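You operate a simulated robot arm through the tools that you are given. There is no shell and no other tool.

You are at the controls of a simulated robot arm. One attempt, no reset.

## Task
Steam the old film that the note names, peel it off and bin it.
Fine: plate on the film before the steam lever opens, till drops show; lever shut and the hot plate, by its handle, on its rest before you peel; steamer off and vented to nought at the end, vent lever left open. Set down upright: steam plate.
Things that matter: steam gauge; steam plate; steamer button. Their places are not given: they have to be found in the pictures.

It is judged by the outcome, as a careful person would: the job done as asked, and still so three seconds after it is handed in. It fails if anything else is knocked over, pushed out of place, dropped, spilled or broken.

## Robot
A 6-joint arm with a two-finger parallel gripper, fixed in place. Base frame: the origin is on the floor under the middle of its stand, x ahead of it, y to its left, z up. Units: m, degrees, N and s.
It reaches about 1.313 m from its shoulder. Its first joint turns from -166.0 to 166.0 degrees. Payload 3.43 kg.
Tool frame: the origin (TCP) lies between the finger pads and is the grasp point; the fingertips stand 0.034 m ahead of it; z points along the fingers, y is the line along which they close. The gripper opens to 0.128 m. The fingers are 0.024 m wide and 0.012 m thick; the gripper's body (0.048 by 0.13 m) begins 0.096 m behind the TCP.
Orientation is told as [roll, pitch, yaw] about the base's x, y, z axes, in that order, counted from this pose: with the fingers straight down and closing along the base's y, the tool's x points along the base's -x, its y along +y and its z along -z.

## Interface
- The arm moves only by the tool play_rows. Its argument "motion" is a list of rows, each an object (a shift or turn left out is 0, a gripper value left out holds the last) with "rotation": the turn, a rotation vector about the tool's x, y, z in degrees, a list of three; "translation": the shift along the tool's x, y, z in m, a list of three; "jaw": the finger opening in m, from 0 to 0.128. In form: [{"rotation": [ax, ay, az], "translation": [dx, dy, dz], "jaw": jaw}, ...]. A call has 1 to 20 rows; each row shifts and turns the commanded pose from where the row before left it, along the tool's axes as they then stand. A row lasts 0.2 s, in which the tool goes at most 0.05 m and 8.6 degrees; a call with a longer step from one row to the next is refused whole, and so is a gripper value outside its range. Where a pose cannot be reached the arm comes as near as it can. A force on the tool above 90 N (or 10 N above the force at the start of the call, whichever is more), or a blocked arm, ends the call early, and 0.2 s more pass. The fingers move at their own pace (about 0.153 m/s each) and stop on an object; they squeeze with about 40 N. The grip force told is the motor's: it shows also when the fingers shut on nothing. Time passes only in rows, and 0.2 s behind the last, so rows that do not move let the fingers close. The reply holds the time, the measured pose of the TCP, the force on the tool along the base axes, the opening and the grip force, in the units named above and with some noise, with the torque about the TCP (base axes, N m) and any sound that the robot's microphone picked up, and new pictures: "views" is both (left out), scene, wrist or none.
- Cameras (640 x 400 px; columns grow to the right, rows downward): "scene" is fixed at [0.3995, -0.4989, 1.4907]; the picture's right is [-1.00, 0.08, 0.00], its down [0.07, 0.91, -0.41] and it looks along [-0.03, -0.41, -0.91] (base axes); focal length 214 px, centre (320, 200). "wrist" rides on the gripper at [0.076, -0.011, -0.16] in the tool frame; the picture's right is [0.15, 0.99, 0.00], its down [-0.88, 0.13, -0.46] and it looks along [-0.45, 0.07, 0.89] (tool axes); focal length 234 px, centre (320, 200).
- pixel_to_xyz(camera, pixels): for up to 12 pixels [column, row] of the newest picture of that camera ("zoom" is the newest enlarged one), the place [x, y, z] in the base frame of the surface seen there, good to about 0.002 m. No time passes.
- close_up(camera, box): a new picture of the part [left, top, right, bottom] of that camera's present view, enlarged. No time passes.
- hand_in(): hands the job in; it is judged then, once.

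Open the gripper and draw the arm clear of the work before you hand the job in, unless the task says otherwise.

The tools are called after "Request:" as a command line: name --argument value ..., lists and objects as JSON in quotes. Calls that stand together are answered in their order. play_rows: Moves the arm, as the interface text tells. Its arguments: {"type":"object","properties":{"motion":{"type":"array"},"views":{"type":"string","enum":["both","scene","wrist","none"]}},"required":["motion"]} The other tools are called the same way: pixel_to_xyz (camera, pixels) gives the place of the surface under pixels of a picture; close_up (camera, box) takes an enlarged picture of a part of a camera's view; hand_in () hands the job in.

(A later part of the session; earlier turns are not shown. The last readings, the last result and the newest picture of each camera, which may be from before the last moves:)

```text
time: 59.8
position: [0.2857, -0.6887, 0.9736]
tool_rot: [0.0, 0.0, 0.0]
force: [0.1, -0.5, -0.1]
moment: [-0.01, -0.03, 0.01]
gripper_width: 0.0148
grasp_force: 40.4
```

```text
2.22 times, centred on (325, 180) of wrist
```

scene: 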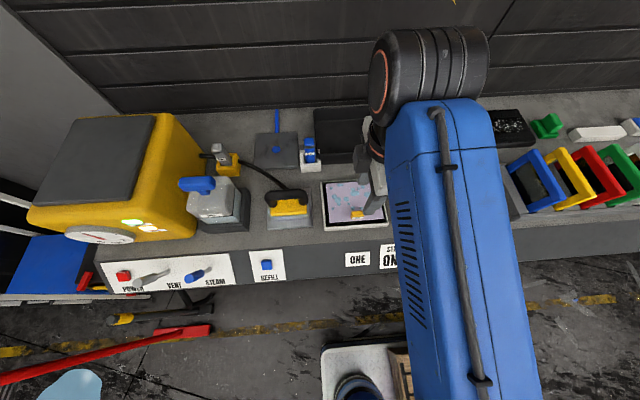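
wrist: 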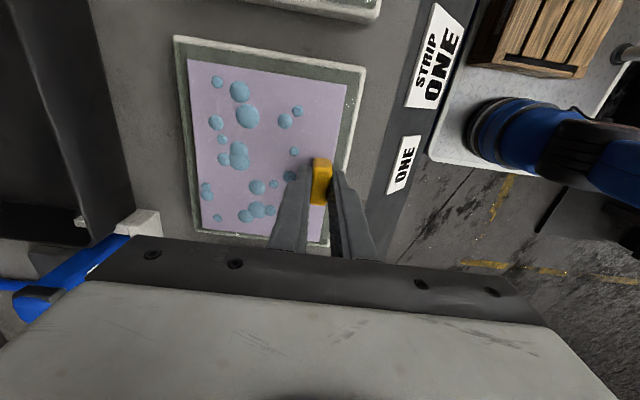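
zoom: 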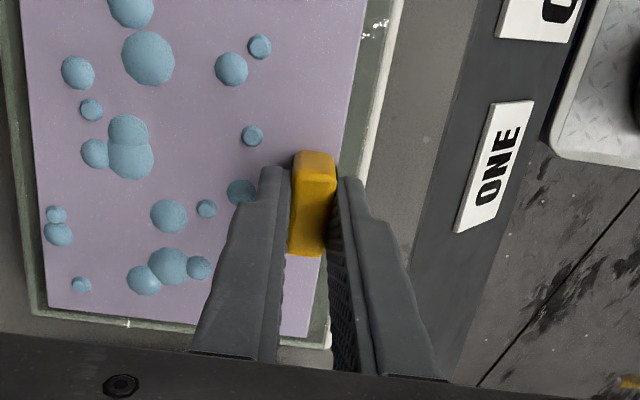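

The tab is gripped (0.0148). I begin peeling by lifting slowly and watching the force.

Request:
play_rows --motion '[{"translation": [0, 0, -0.003]}, {"translation": [0, 0, -0.003]}, {"translation": [0, 0, -0.004]}, {}]' --views "wrist"

Request:
close_up --camera "wrist" --box '[130, 20, 420, 270]'

```text
time: 60.8
position: [0.2865, -0.6894, 0.985]
tool_rot: [-0.2, 0.0, 0.0]
force: [-0.3, -0.1, -0.6]
moment: [0.02, -0.02, 0.03]
gripper_width: 0.0151
grasp_force: 39.5
```

wrist: 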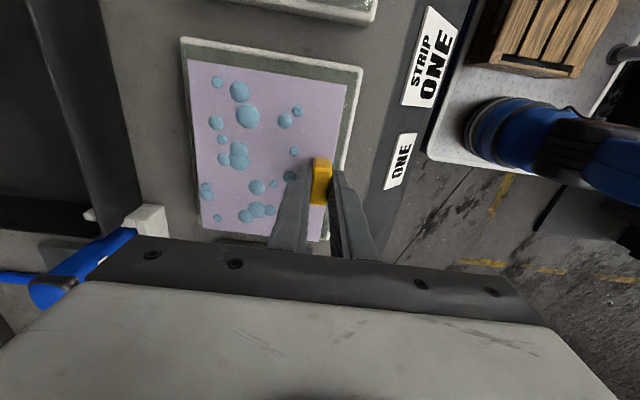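

```text
1.60 times, centred on (275, 145) of wrist
```

zoom: 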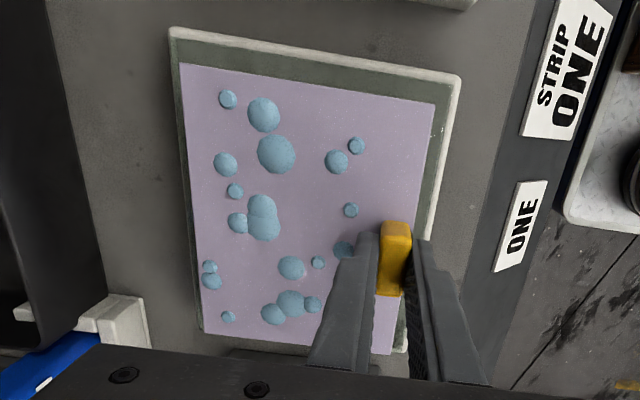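

The film lifts off with almost no force and comes away whole. I lift it to z≈1.04 and check before carrying.

Request:
play_rows --motion '[{"translation": [0, 0, -0.01]}, {"translation": [0, 0, -0.015]}, {"translation": [0.01, 0, -0.02]}, {"translation": [0.02, 0, -0.01]}, {}]' --views "both"

```text
time: 62.0
position: [0.2551, -0.6889, 1.0398]
tool_rot: [-0.1, 0.0, -0.1]
force: [-0.5, 0.1, -0.3]
moment: [0.01, -0.01, -0.02]
gripper_width: 0.0148
grasp_force: 39.5
```

scene: 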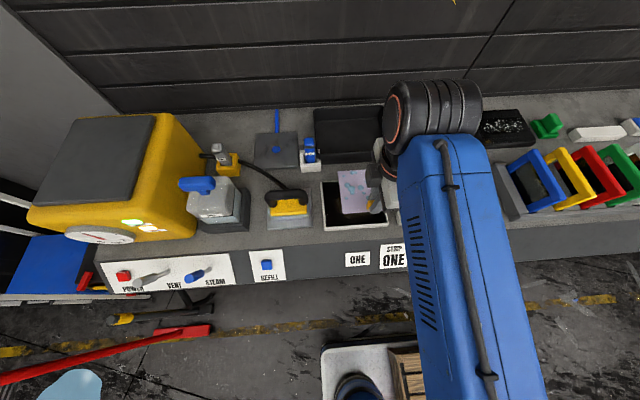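
wrist: 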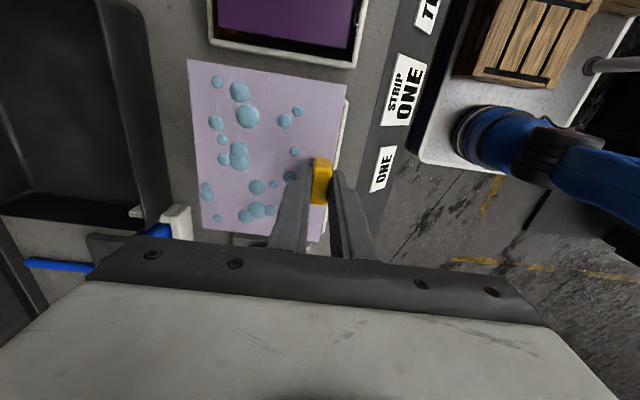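

The film is entirely held by its tab and horizontal. I carry it toward the bin (−y) at z≈1.04.

Request:
play_rows --motion '[{"translation": [0, -0.042, 0]}, {"translation": [0, -0.042, 0]}, {"translation": [0, -0.042, 0]}, {"translation": [0, -0.042, 0]}, {"translation": [0, -0.042, 0]}, {}]' --views "both"

```text
time: 63.4
position: [0.2548, -0.8819, 1.0213]
tool_rot: [-0.2, 0.0, -0.2]
force: [0.4, 0.6, -1.3]
moment: [0.01, 0.02, -0.02]
gripper_width: 0.0144
grasp_force: 40.1
out of reach, approached as far as the arm can: row 5
```

scene: 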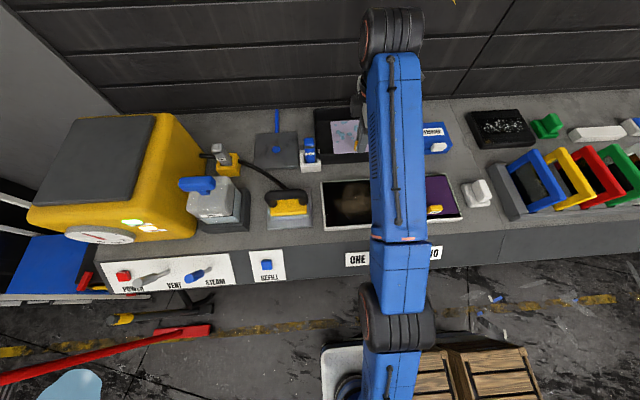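
wrist: 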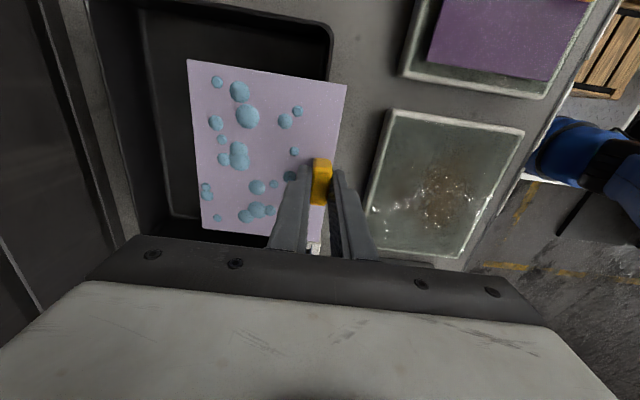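

Straight-down reach ends at y≈-0.882, with the film already over the bin but its tab at the front wall. I tilt the tool 24° (fingers toward the wall) to gain reach, then move 6 cm further.

Request:
play_rows --motion '[{"rotation": [8, 0, 0]}, {"rotation": [8, 0, 0]}, {"rotation": [8, 0, 0]}, {"translation": [0, -0.0274, 0.0122]}, {"translation": [0, -0.0274, 0.0122]}, {}]' --views "both"

```text
time: 64.8
position: [0.254, -0.9424, 1.0228]
tool_rot: [-24.0, 0.0, 0.0]
force: [-0.1, 0.7, -1.4]
moment: [0.03, 0.0, 0.0]
gripper_width: 0.015
grasp_force: 39.9
```

scene: 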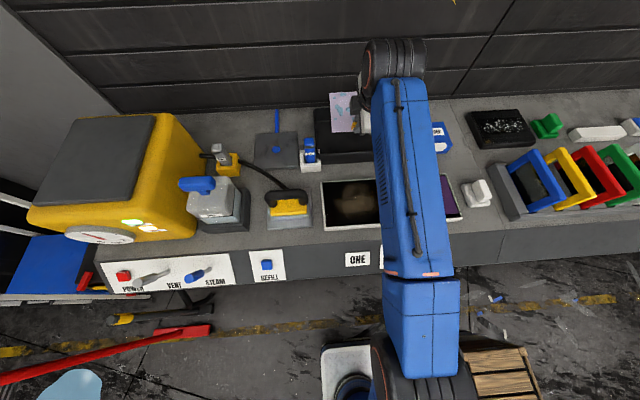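
wrist: 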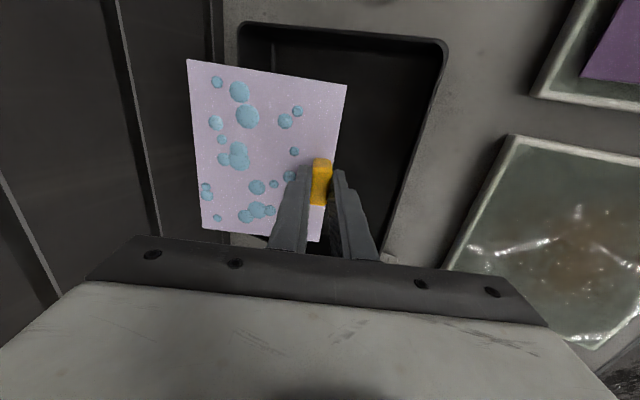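

The film now hangs over the bin interior with its back edge tilted up. I measure the bin rim and floor in the current wrist view.

Request:
pixel_to_xyz --camera "wrist" --pixels '[[244, 35], [340, 33], [440, 48], [425, 130], [400, 200], [380, 250], [300, 45], [380, 100], [436, 100], [405, 100], [235, 55], [270, 45]]'

Request:
pixel_to_xyz --camera "scene" --pixels '[[316, 108], [318, 135], [322, 160], [345, 158], [370, 155], [325, 110], [325, 150], [350, 150], [343, 108], [340, 130]]'

Request:
close_up --camera "scene" --box '[290, 80, 410, 180]'

```text
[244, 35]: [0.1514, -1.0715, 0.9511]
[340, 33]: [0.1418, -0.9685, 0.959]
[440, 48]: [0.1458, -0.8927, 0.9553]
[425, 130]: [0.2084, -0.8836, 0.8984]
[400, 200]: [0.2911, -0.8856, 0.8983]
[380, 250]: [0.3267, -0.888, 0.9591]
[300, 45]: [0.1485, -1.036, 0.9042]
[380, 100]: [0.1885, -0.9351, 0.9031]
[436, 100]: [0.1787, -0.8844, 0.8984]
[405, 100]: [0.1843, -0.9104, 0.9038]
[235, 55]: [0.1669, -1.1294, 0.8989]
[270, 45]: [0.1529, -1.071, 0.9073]
```

```text
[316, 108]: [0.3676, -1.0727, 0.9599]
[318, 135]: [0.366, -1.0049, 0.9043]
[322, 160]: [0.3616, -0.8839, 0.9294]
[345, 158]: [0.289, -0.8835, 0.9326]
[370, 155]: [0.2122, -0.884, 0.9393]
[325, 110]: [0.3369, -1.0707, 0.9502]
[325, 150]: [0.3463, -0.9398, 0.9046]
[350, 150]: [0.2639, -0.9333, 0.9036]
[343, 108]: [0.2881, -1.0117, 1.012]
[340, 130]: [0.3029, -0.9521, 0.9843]
```

```text
4.00 times, centred on (350, 130) of scene
```

zoom: 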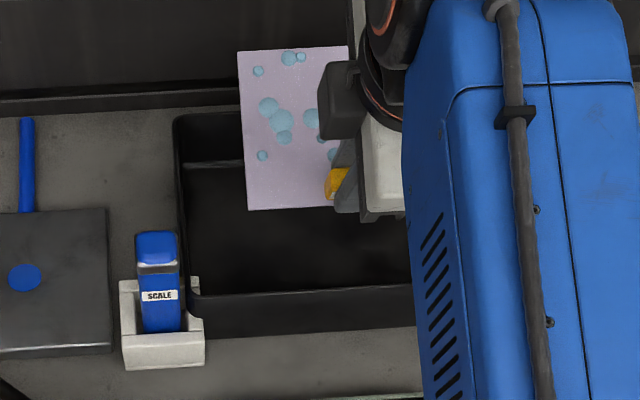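

Bin interior is y −0.891…−1.069, x 0.149…0.361, floor z≈0.904. I lower the film inside to TCP (0.254,-0.937,0.952).

Request:
play_rows --motion '[{"translation": [0, 0.0111, 0.0209]}, {"translation": [0, 0.0111, 0.0209]}, {"translation": [0, 0.0111, 0.0209]}, {}]' --views "both"

Request:
close_up --camera "scene" --box '[290, 80, 410, 180]'

```text
time: 65.8
position: [0.2548, -0.9373, 0.9504]
tool_rot: [-24.0, 0.0, 0.0]
force: [0.3, 0.0, -0.7]
moment: [0.04, -0.01, 0.01]
gripper_width: 0.015
grasp_force: 40.4
```

scene: 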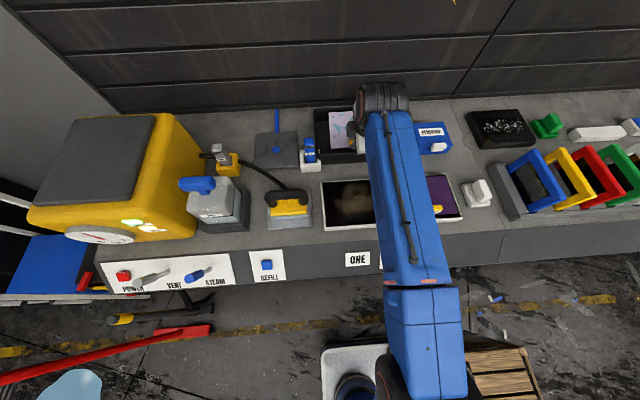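
wrist: 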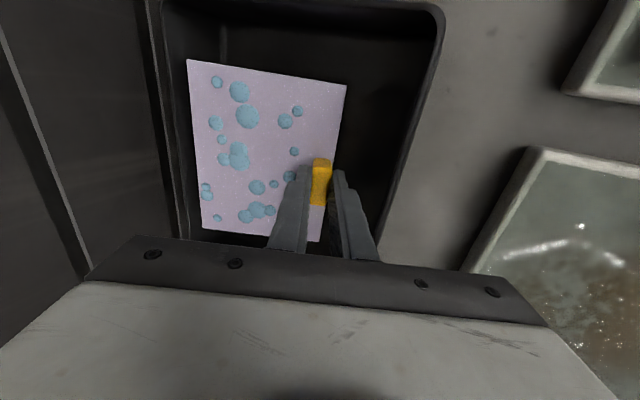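

```text
4.00 times, centred on (350, 130) of scene
```

zoom: 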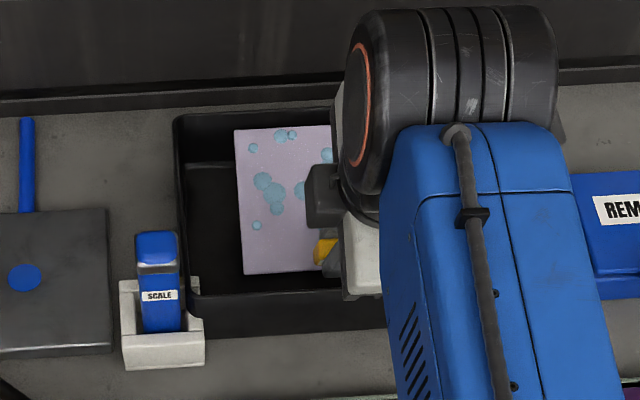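

The film is inside the bin walls. I release the tab, then rise straight up.

Request:
play_rows --motion '[{"jaw": 0.04}, {}, {}, {"translation": [0, -0.0102, -0.0228]}, {"translation": [0, -0.0142, -0.032]}, {"translation": [0, -0.0081, -0.0183]}, {}]' --views "both"

Request:
close_up --camera "wrist" --box '[160, 0, 480, 250]'

```text
time: 67.4
position: [0.256, -0.9365, 1.0313]
tool_rot: [-24.1, 0.0, 0.0]
force: [-1.3, 0.1, 0.0]
moment: [0.0, 0.01, 0.0]
gripper_width: 0.04
grasp_force: 0.0
```

scene: 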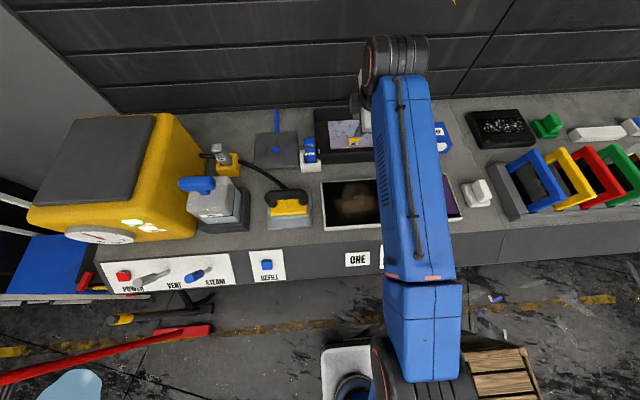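
wrist: 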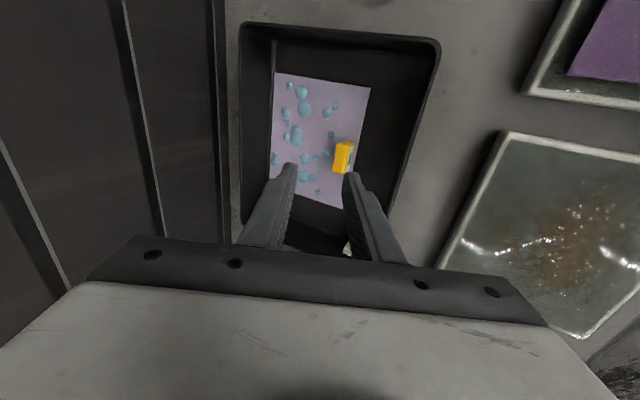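

```text
1.60 times, centred on (320, 125) of wrist
```

zoom: 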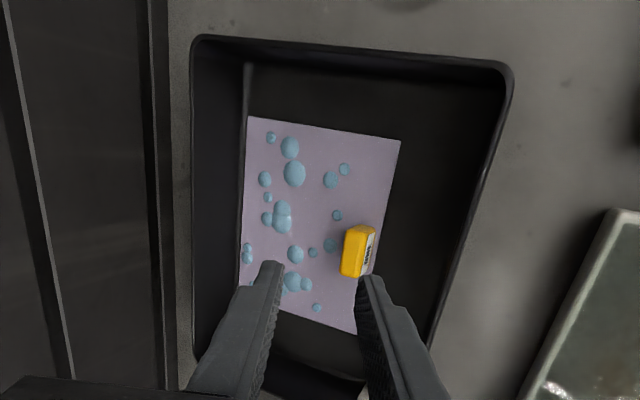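

The film lies flat inside the bin. I retreat toward the front, untilt, and head to the control panel.

Request:
play_rows --motion '[{"translation": [0, 0.034, -0.0261]}, {"translation": [0, 0.034, -0.0261]}, {"translation": [0, 0.034, -0.0261]}, {"translation": [0, 0.034, -0.0261]}, {"translation": [0, 0.034, -0.0261]}, {"translation": [0, 0.034, -0.0261]}, {"rotation": [-8, 0, 0]}, {"rotation": [-8, 0, 0]}, {"rotation": [-8, 0, 0]}, {"translation": [-0.0277, 0.0324, -0.0043]}, {"translation": [-0.0277, 0.0324, -0.0043]}, {"translation": [-0.0277, 0.0324, -0.0043]}, {"translation": [-0.0277, 0.0324, -0.0043]}, {"translation": [-0.0277, 0.0324, -0.0043]}, {"translation": [-0.0277, 0.0324, -0.0043]}, {"translation": [-0.0277, 0.0324, -0.0043]}, {}]' --views "scene"

Request:
close_up --camera "scene" --box '[240, 90, 460, 240]'

```text
time: 71.0
position: [0.4478, -0.4597, 1.1219]
tool_rot: [-0.1, -0.1, 0.1]
force: [0.1, -0.1, -0.3]
moment: [0.02, 0.0, -0.01]
gripper_width: 0.0398
grasp_force: 0.2
```

scene: 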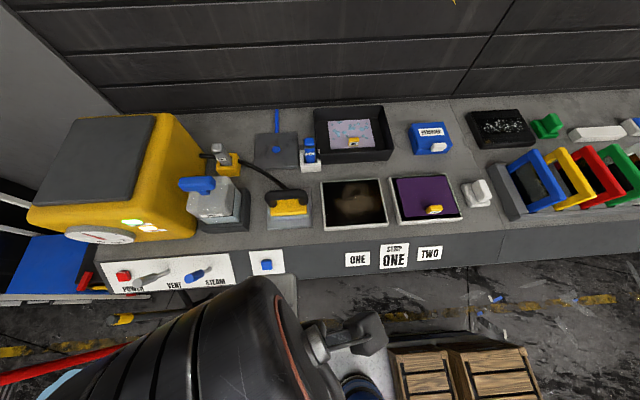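

```text
2.67 times, centred on (350, 165) of scene
```

zoom: 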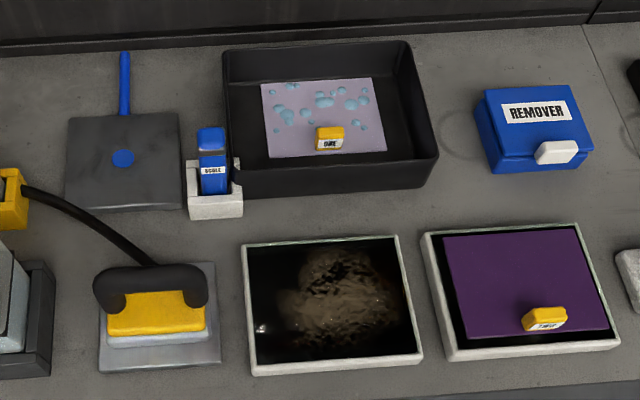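

Film in the bin and plate upright on its rest are confirmed. Now I yaw and tilt toward the panel, moving to x≈0.82.

Request:
play_rows --motion '[{"rotation": [0, 0, 8.1818]}, {"rotation": [0, 0, 8.1818]}, {"rotation": [0, 0, 8.1818]}, {"rotation": [0, 0, 8.1818]}, {"rotation": [0, 0, 8.1818]}, {"rotation": [0, 0, 8.1818]}, {"rotation": [0, 0, 8.1818]}, {"rotation": [0, 0, 8.1818]}, {"rotation": [0, 0, 8.1818]}, {"rotation": [0, 0, 8.1818]}, {"rotation": [0, 0, 8.1818]}, {"rotation": [0, -7.5, 0], "translation": [0, 0.04, 0]}, {"rotation": [0, -7.5, 0], "translation": [0, 0.04, 0]}, {"rotation": [0, -7.5, 0], "translation": [0, 0.04, 0]}, {"rotation": [0, -7.5, 0], "translation": [0, 0.04, 0]}, {"rotation": [0, -7.5, 0], "translation": [0, 0.04, 0]}, {"rotation": [0, -7.5, 0], "translation": [0, 0.04, 0]}, {"translation": [0, 0.045, 0]}, {"translation": [0, 0.045, 0]}, {"translation": [0, 0.045, 0]}]' --views "both"

Request:
close_up --camera "wrist" --box '[220, 50, 440, 250]'

```text
time: 75.2
position: [0.824, -0.4564, 1.1194]
tool_rot: [0.2, -45.2, -90.0]
force: [-0.5, 0.5, 0.9]
moment: [0.03, -0.08, 0.07]
gripper_width: 0.0396
grasp_force: 0.1
```

scene: 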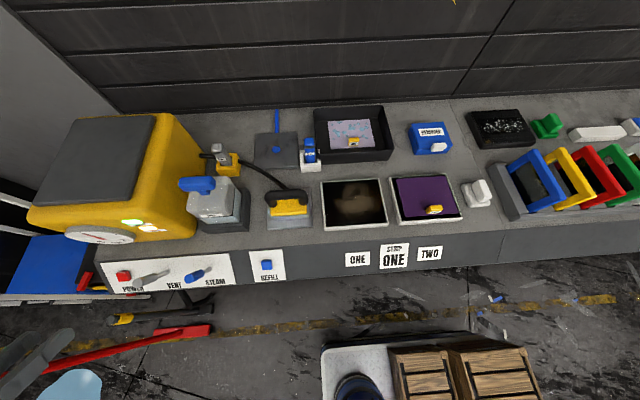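
wrist: 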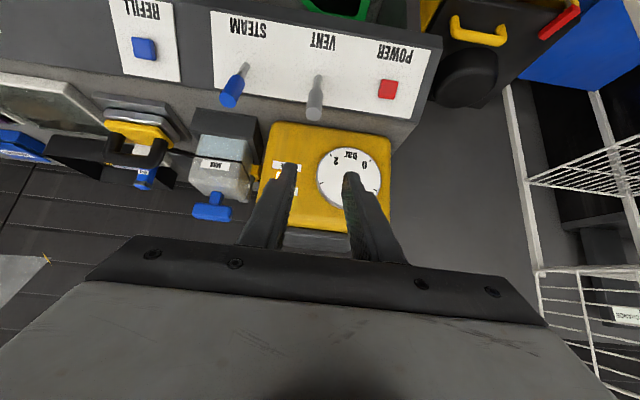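

```text
2.00 times, centred on (330, 150) of wrist
```

zoom: 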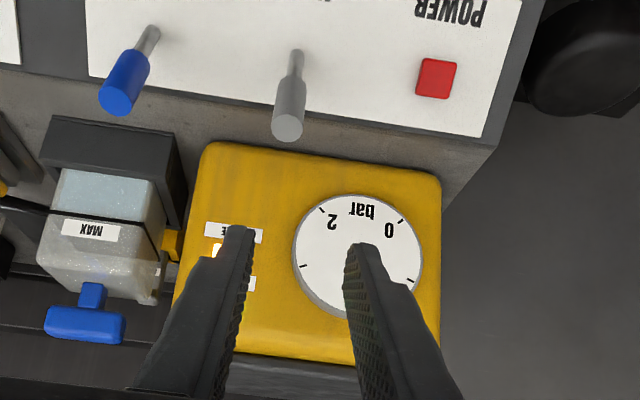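

The wrist view shows the red POWER button at (387,90) and the vent lever at (318,80)–(314,112). I measure both.

Request:
pixel_to_xyz --camera "wrist" --pixels '[[388, 89], [381, 89], [394, 90], [388, 83], [387, 96], [370, 95], [408, 92], [314, 112], [318, 85], [316, 98], [235, 98], [241, 75]]'

Request:
close_up --camera "wrist" --box '[290, 30, 450, 130]'

```text
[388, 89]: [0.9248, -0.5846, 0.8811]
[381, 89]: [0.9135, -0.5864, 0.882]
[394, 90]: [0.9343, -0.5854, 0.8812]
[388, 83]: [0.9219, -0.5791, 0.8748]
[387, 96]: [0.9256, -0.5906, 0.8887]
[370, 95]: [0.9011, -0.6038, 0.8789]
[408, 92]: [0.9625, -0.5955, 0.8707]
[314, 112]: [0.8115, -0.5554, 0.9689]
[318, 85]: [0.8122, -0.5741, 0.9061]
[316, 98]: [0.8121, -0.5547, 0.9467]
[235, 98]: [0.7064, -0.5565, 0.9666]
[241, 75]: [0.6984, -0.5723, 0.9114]
```

```text
4.00 times, centred on (370, 80) of wrist
```

zoom: 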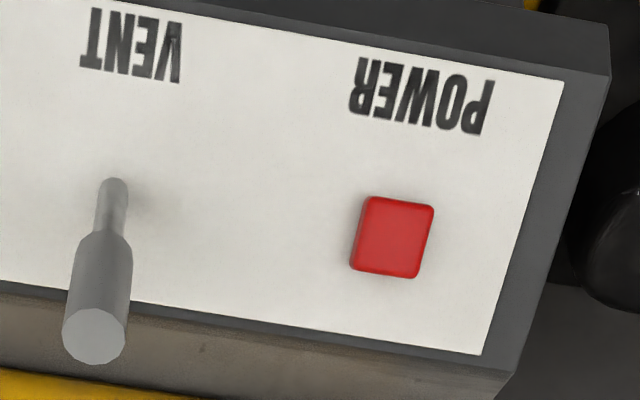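

Button face centre is (0.9245,-0.585,0.881), facing the 45° panel normal. I close the fingers and move to a pre-press pose 5 cm in front of it.

Request:
play_rows --motion '[{"translation": [0.0258, 0.0335, 0], "jaw": 0.0}, {"translation": [0.0258, 0.0335, 0]}, {"translation": [0.0259, 0.0335, 0]}, {"translation": [0, 0, 0.045]}, {"translation": [0, 0, 0.045]}, {"translation": [0, 0, 0.045]}, {"translation": [0, 0, 0.04]}, {}]' --views "both"

Request:
close_up --camera "wrist" --box '[230, 60, 450, 250]'

```text
time: 77.0
position: [0.9255, -0.5284, 0.9431]
tool_rot: [0.0, -45.1, -90.0]
force: [1.0, 1.3, 0.0]
moment: [0.06, 0.01, 0.02]
gripper_width: 0.0001
grasp_force: 32.4
```

scene: 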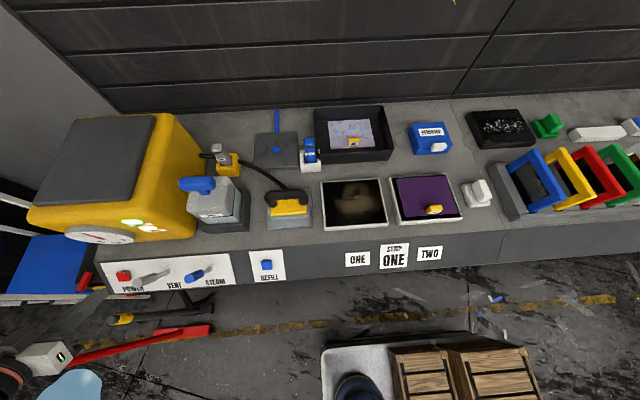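
wrist: 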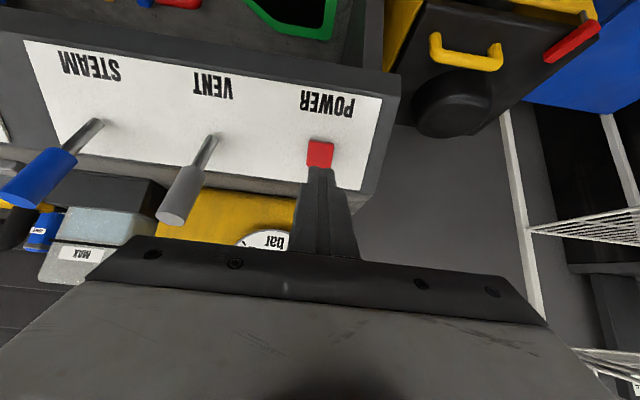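

```text
2.11 times, centred on (340, 155) of wrist
```

zoom: 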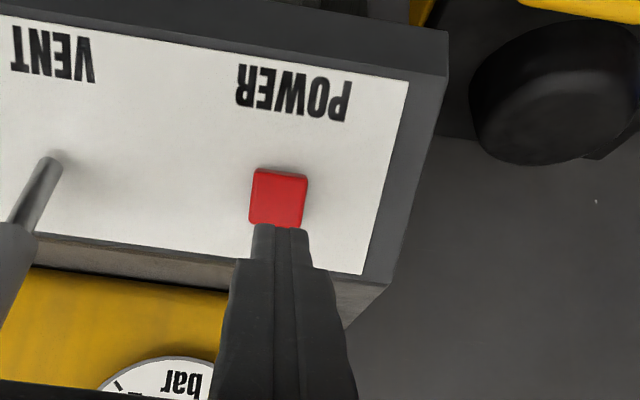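

The tips line up with the button, needing ~4 mm shift along the panel. I approach to within 5 mm of contact.

Request:
play_rows --motion '[{"translation": [0.0037, -0.001, 0.02]}, {"translation": [0, 0, 0.017]}, {"translation": [0, 0, 0.008]}, {}]' --views "wrist"

Request:
close_up --camera "wrist" --box '[230, 60, 450, 250]'

```text
time: 78.0
position: [0.9249, -0.5576, 0.909]
tool_rot: [-0.1, -45.1, -89.9]
force: [0.8, -0.1, -0.4]
moment: [-0.01, 0.01, 0.01]
gripper_width: 0.0
grasp_force: 33.2
```

wrist: 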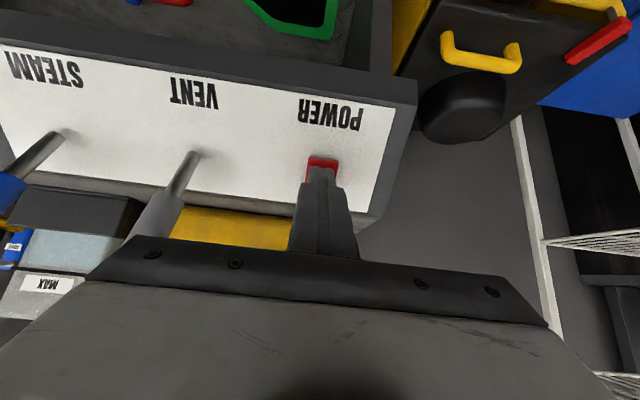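

```text
2.11 times, centred on (340, 155) of wrist
```

zoom: 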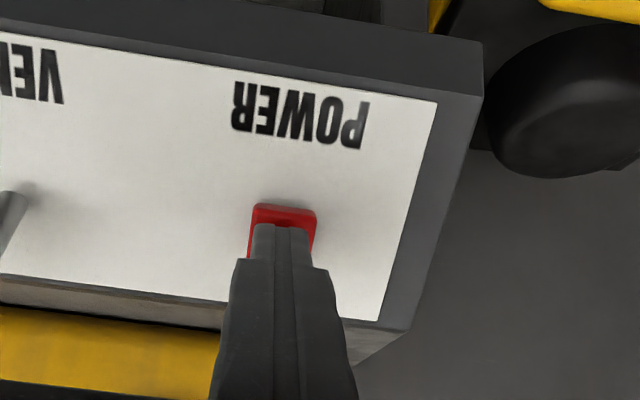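

About 5 mm from contact. I press in 2 mm steps and watch force and sounds.

Request:
play_rows --motion '[{"translation": [0, 0, 0.002]}, {"translation": [0, 0, 0.002]}, {"translation": [0, 0, 0.002]}, {"translation": [0, 0, 0.002]}]' --views "scene"

Request:
close_up --camera "scene" --box '[60, 200, 170, 300]'

```text
time: 79.0
position: [0.9246, -0.5635, 0.9021]
tool_rot: [0.0, -45.1, -89.9]
force: [-0.3, 1.8, 1.0]
moment: [0.01, 0.03, -0.02]
gripper_width: 0.0
grasp_force: 32.8
heard: click
```

scene: 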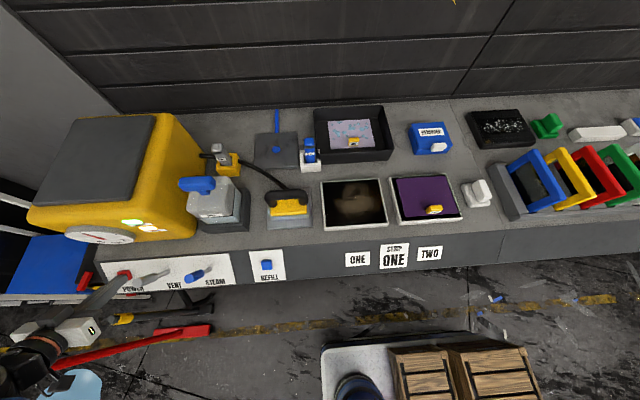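

```text
4.00 times, centred on (115, 250) of scene
```

zoom: 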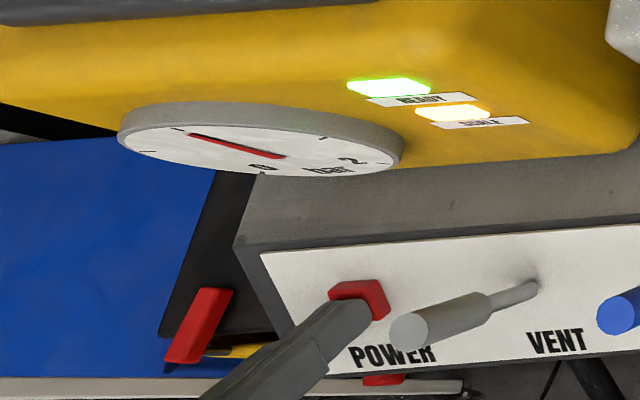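

A click was heard. I back off the button and check whether the lamps change.

Request:
play_rows --motion '[{"translation": [0, 0, -0.01]}, {"translation": [0, 0, -0.03]}, {"translation": [0, 0, -0.04]}, {"translation": [0, 0, -0.04]}, {}]' --views "both"

Request:
close_up --camera "scene" --box '[60, 200, 170, 270]'

Request:
close_up --camera "wrist" --box '[150, 60, 400, 250]'

```text
time: 80.2
position: [0.9244, -0.4778, 0.9877]
tool_rot: [0.0, -45.1, -89.8]
force: [-0.8, 0.6, 0.2]
moment: [0.03, 0.01, -0.03]
gripper_width: 0.0
grasp_force: 33.6
```

scene: 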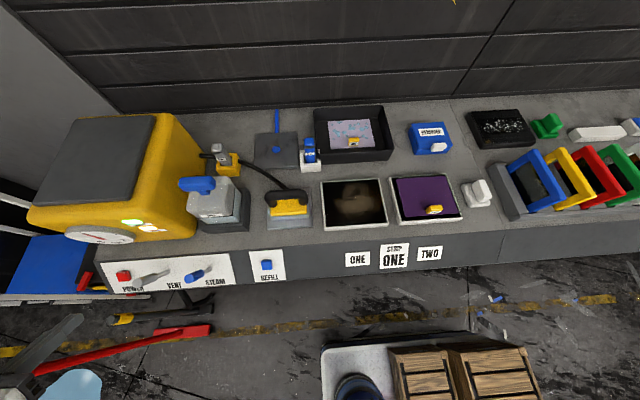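
wrist: 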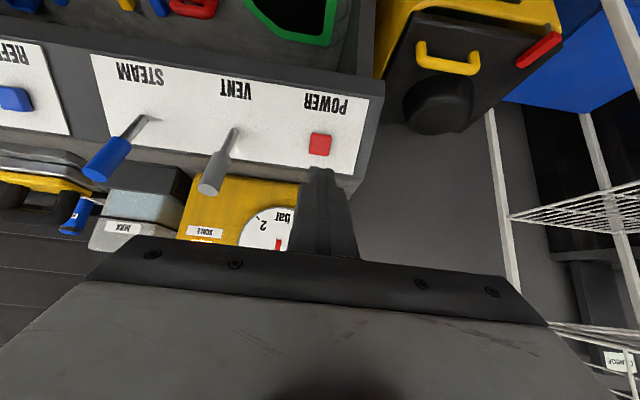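

```text
5.71 times, centred on (115, 235) of scene
```

zoom: 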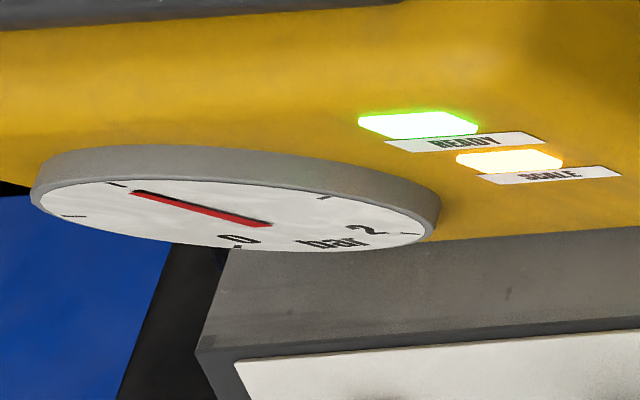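

```text
2.11 times, centred on (275, 155) of wrist
```

zoom: 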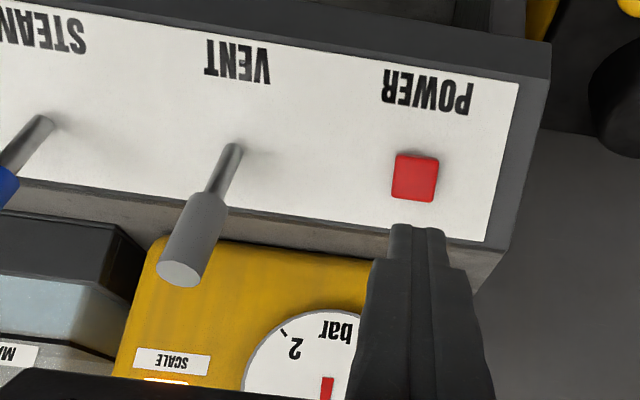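

Both lamps are still lit right after the click. I wait a second and look again to see whether they go off.

Request:
play_rows --motion '[{}, {}, {}, {}, {}]' --views "scene"

Request:
close_up --camera "scene" --box '[60, 200, 170, 270]'

Request:
close_up --camera "scene" --box '[100, 250, 180, 300]'

```text
time: 81.4
position: [0.9252, -0.4783, 0.9879]
tool_rot: [0.1, -45.1, -89.9]
force: [-0.6, 0.4, 0.3]
moment: [-0.01, -0.01, -0.02]
gripper_width: 0.0001
grasp_force: 32.8
```

scene: 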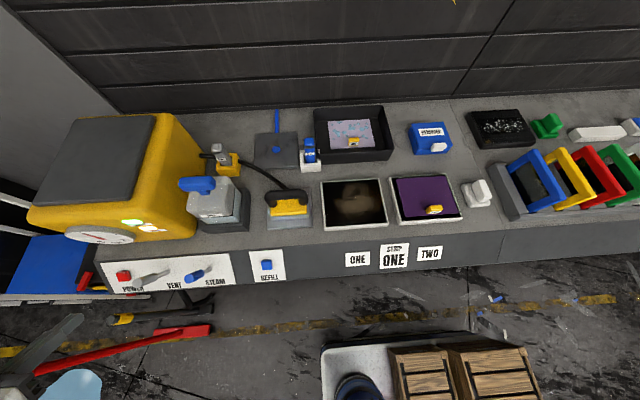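

```text
5.71 times, centred on (115, 235) of scene
```

zoom: 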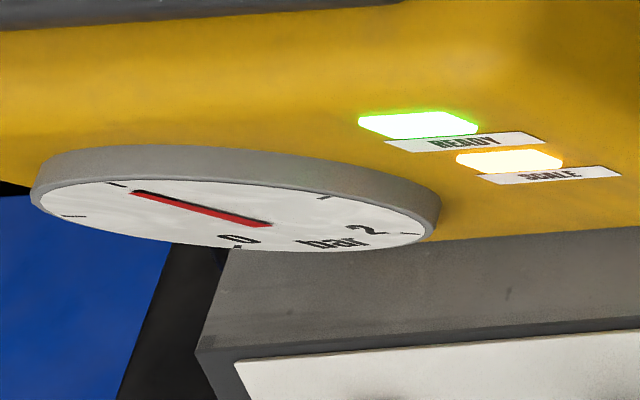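

```text
8.00 times, centred on (140, 275) of scene
```

zoom: 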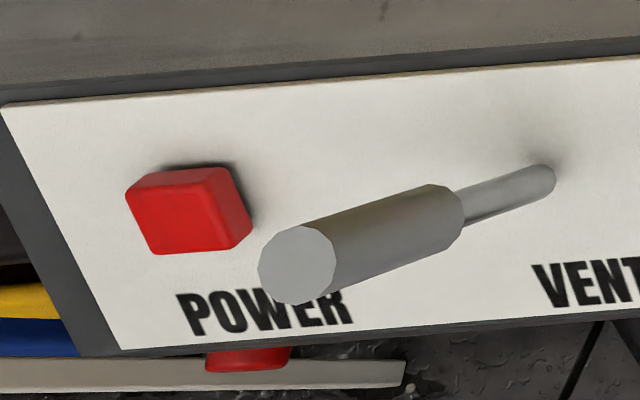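

The lamps did not change; they may depend on pressure only. I go on to the vent lever: move to a pre-grasp in front of it at x≈0.811 with the jaw opening to 0.05.

Request:
play_rows --motion '[{"translation": [-0.0103, -0.0381, -0.0043], "jaw": 0.05}, {"translation": [-0.0103, -0.0381, -0.0043]}, {"translation": [-0.0103, -0.0381, -0.0043]}, {}]' --views "both"

Request:
close_up --camera "wrist" --box '[220, 80, 440, 260]'

Request:
close_up --camera "scene" --box '[60, 200, 170, 270]'

```text
time: 82.4
position: [0.8094, -0.4914, 1.0178]
tool_rot: [0.1, -45.1, -89.9]
force: [-0.7, 0.4, -0.2]
moment: [0.03, 0.0, 0.01]
gripper_width: 0.0497
grasp_force: 0.0
```

scene: 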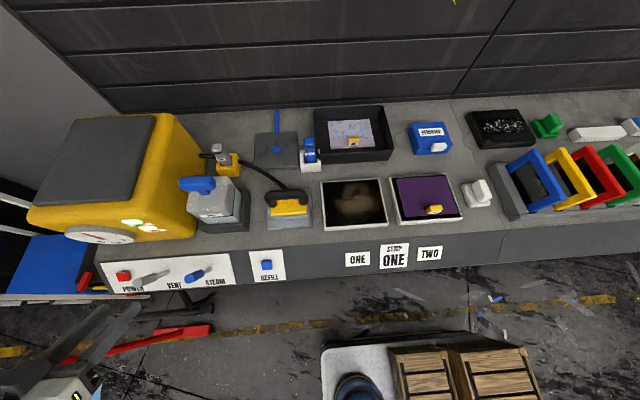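
wrist: 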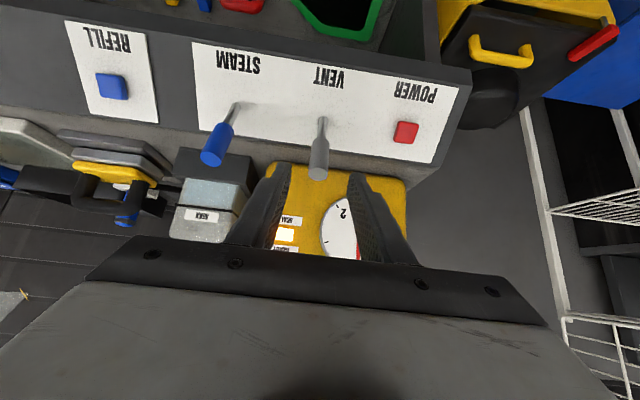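

```text
2.22 times, centred on (330, 170) of wrist
```

zoom: 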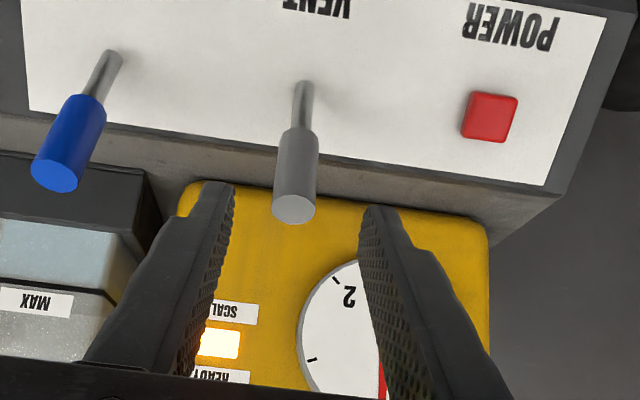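

```text
5.71 times, centred on (115, 235) of scene
```

zoom: 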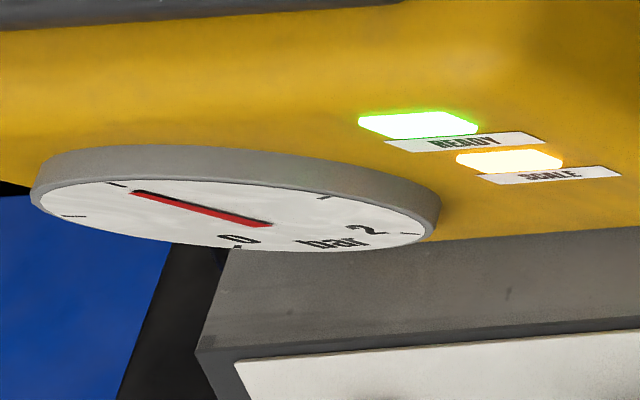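

The vent lever is centred between the fingers. I advance 0.099 and grip it.

Request:
play_rows --motion '[{"translation": [0, 0, 0.035]}, {"translation": [0, 0, 0.035]}, {"translation": [0, 0, 0.029]}, {}, {"jaw": 0.03}, {"jaw": 0.0}, {}, {}]' --views "wrist"

Request:
close_up --camera "wrist" --box '[220, 80, 440, 260]'

```text
time: 84.2
position: [0.8102, -0.5617, 0.9476]
tool_rot: [0.1, -45.2, -89.9]
force: [9.8, -4.2, -0.2]
moment: [-0.31, 0.1, 0.07]
gripper_width: 0.0221
grasp_force: 45.1
```

wrist: 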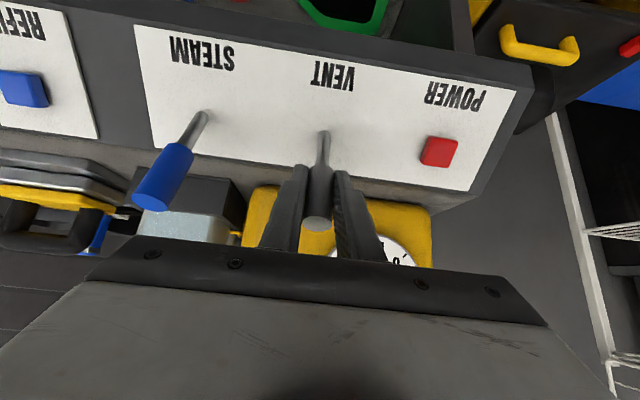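

```text
2.22 times, centred on (330, 170) of wrist
```

zoom: 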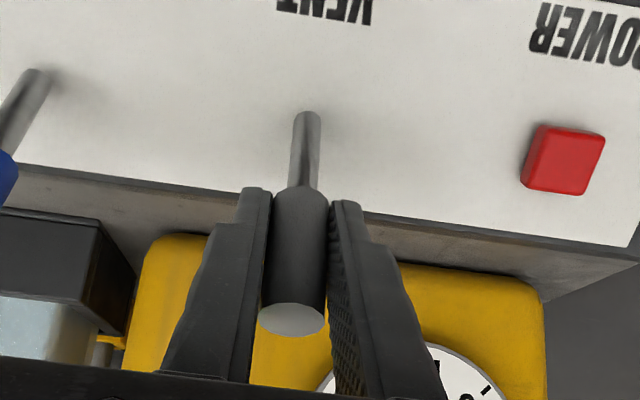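

Vent lever gripped. I pull it down along the same arc to open it.

Request:
play_rows --motion '[{"translation": [0.0077, 0.001, -0.0028]}, {"translation": [0.0076, 0, -0.0029]}, {"translation": [0.0075, 0, -0.001]}, {"translation": [0.0075, 0, -0.001]}, {"translation": [0.0075, 0, -0.001]}, {"translation": [0.0075, 0, 0.001]}, {"translation": [0.0075, 0, 0.001]}, {"translation": [0.0075, 0, 0.001]}, {}]' --views "both"

Request:
close_up --camera "wrist" --box '[220, 80, 440, 260]'

Request:
close_up --camera "scene" --box '[60, 200, 170, 270]'

```text
time: 86.2
position: [0.8103, -0.5147, 0.9101]
tool_rot: [0.0, -45.0, -90.0]
force: [-3.3, -5.5, 7.8]
moment: [-0.92, -0.08, -0.03]
gripper_width: 0.0216
grasp_force: 44.7
```

scene: 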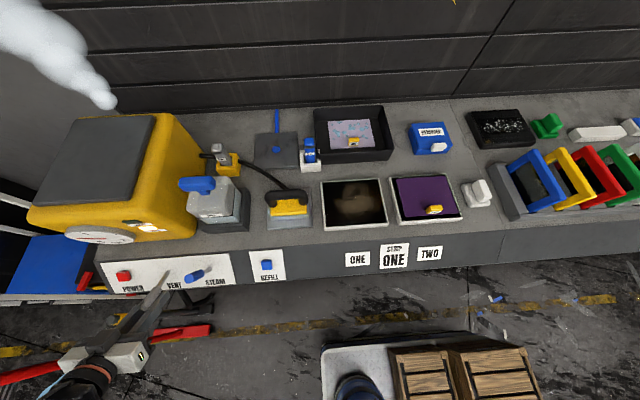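
wrist: 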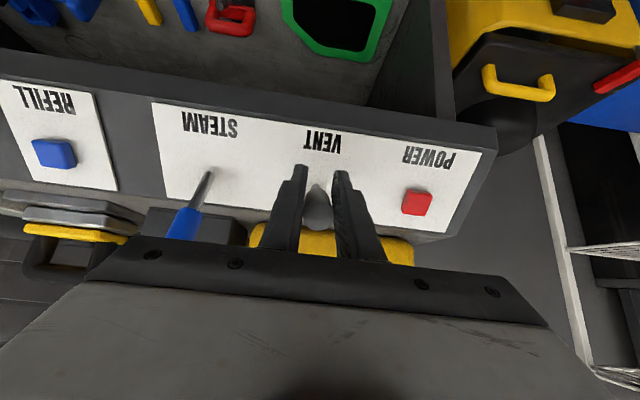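

```text
2.22 times, centred on (330, 170) of wrist
```

zoom: 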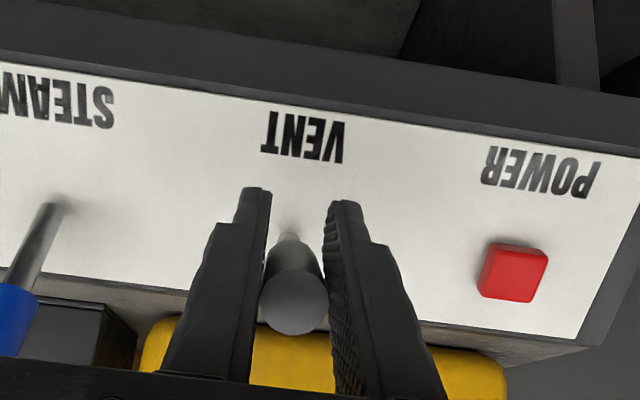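

```text
5.71 times, centred on (115, 235) of scene
```

zoom: 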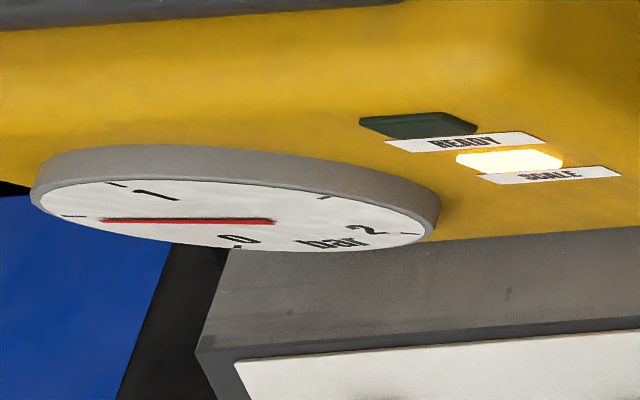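

The vent is open: a plume rises, the gauge falls to about 0.5 bar and READY is off. I pull the lever a little further to its stop, then open the fingers.

Request:
play_rows --motion '[{"translation": [0.005, 0, 0.0015]}, {"translation": [0.005, 0, 0.002]}, {}]' --views "none"

Request:
play_rows --motion '[{"jaw": 0.05}, {}, {"translation": [0, 0, -0.03]}, {"translation": [0, 0, -0.04]}, {"translation": [0, 0, -0.04]}, {}]' --views "both"

Request:
close_up --camera "scene" --box '[60, 200, 170, 270]'

Request:
close_up --camera "wrist" --box '[200, 60, 440, 250]'

```text
time: 87.0
position: [0.8103, -0.5097, 0.9005]
tool_rot: [0.1, -45.2, -90.0]
force: [0.3, -6.5, 12.6]
moment: [-1.15, -0.01, -0.03]
gripper_width: 0.0216
grasp_force: 44.7
```

```text
time: 88.4
position: [0.8113, -0.4301, 0.9786]
tool_rot: [0.0, -45.2, -89.9]
force: [-0.5, 0.4, -0.1]
moment: [0.02, -0.01, 0.0]
gripper_width: 0.0502
grasp_force: 0.0
```

scene: 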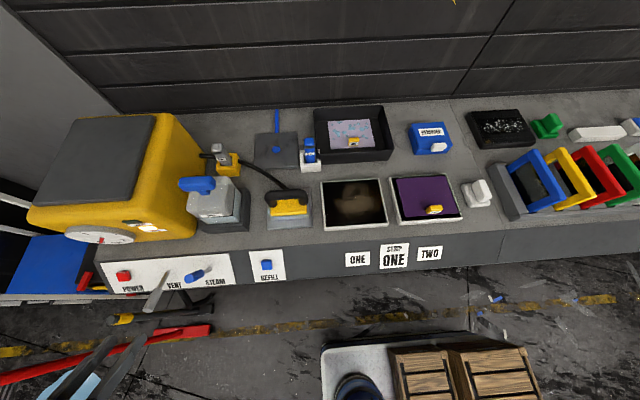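
wrist: 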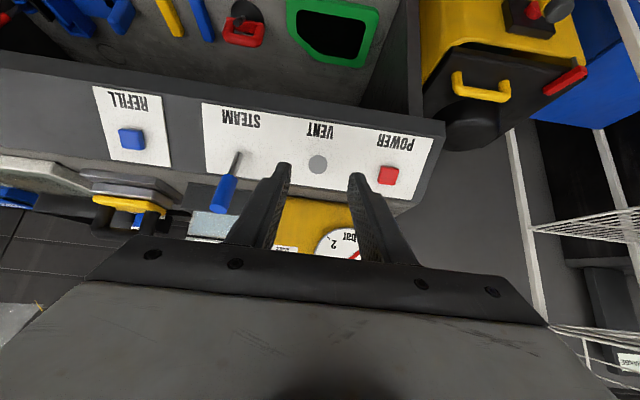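

```text
5.71 times, centred on (115, 235) of scene
```

zoom: 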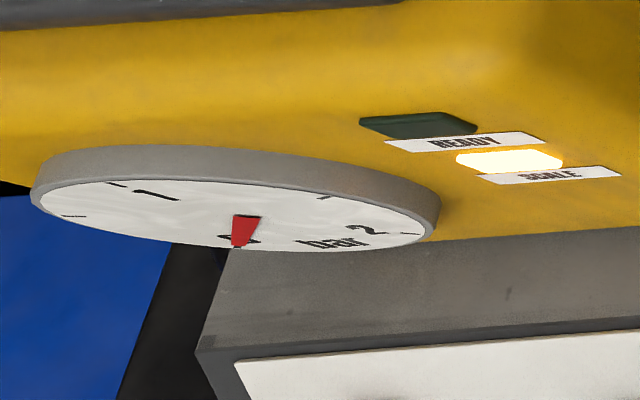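

```text
2.11 times, centred on (320, 155) of wrist
```

zoom: 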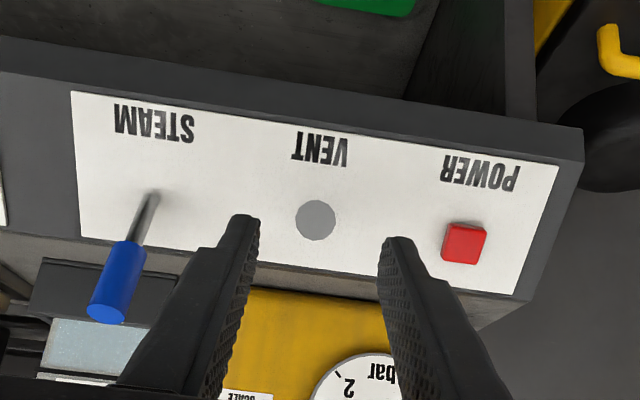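

The gauge is at 0 and the vent lever is down. I check the button's height now versus before (to see if it latched) and look at lamps more closely.

Request:
pixel_to_xyz --camera "wrist" --pixels '[[389, 175], [386, 172], [393, 177], [371, 160], [410, 170], [318, 163]]'

Request:
close_up --camera "scene" --box '[95, 215, 195, 300]'

```text
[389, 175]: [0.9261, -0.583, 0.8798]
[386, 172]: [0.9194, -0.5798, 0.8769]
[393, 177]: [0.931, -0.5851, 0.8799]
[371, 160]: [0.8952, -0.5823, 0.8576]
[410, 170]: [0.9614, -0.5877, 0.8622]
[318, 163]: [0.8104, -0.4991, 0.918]
```

```text
4.71 times, centred on (145, 258) of scene
```

zoom: 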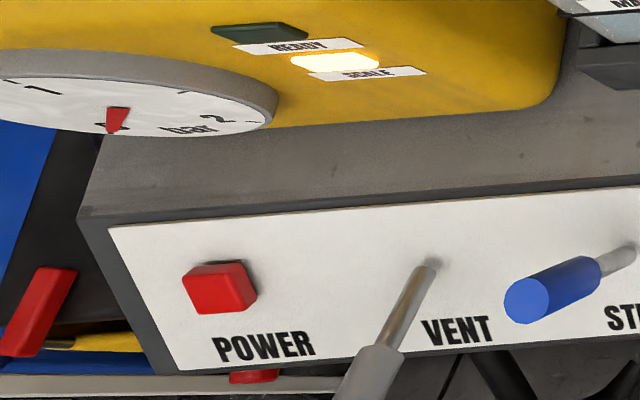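

The button springs back, so its height doesn't tell the state, and the READY lamp had stayed lit after the click. To be sure the power is off, I'll briefly shut the vent and see whether pressure builds; first I regrip the vent lever.

Request:
play_rows --motion '[{"translation": [0, 0, 0.04]}, {"translation": [0, 0, 0.04]}, {"translation": [0, 0, 0.03]}, {}, {"jaw": 0.03}, {"jaw": 0.0}, {}]' --views "wrist"

Request:
close_up --camera "scene" --box '[60, 200, 170, 270]'

```text
time: 90.0
position: [0.8111, -0.5092, 0.9006]
tool_rot: [-0.1, -45.1, -89.9]
force: [-11.0, 0.3, -2.5]
moment: [0.18, -0.16, 0.01]
gripper_width: 0.0216
grasp_force: 44.9
```

wrist: 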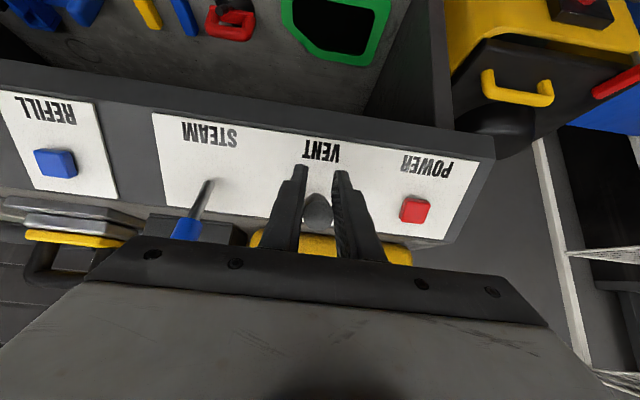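

```text
5.71 times, centred on (115, 235) of scene
```

zoom: 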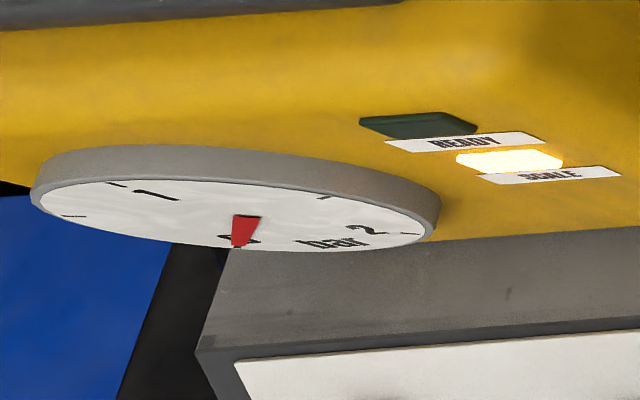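

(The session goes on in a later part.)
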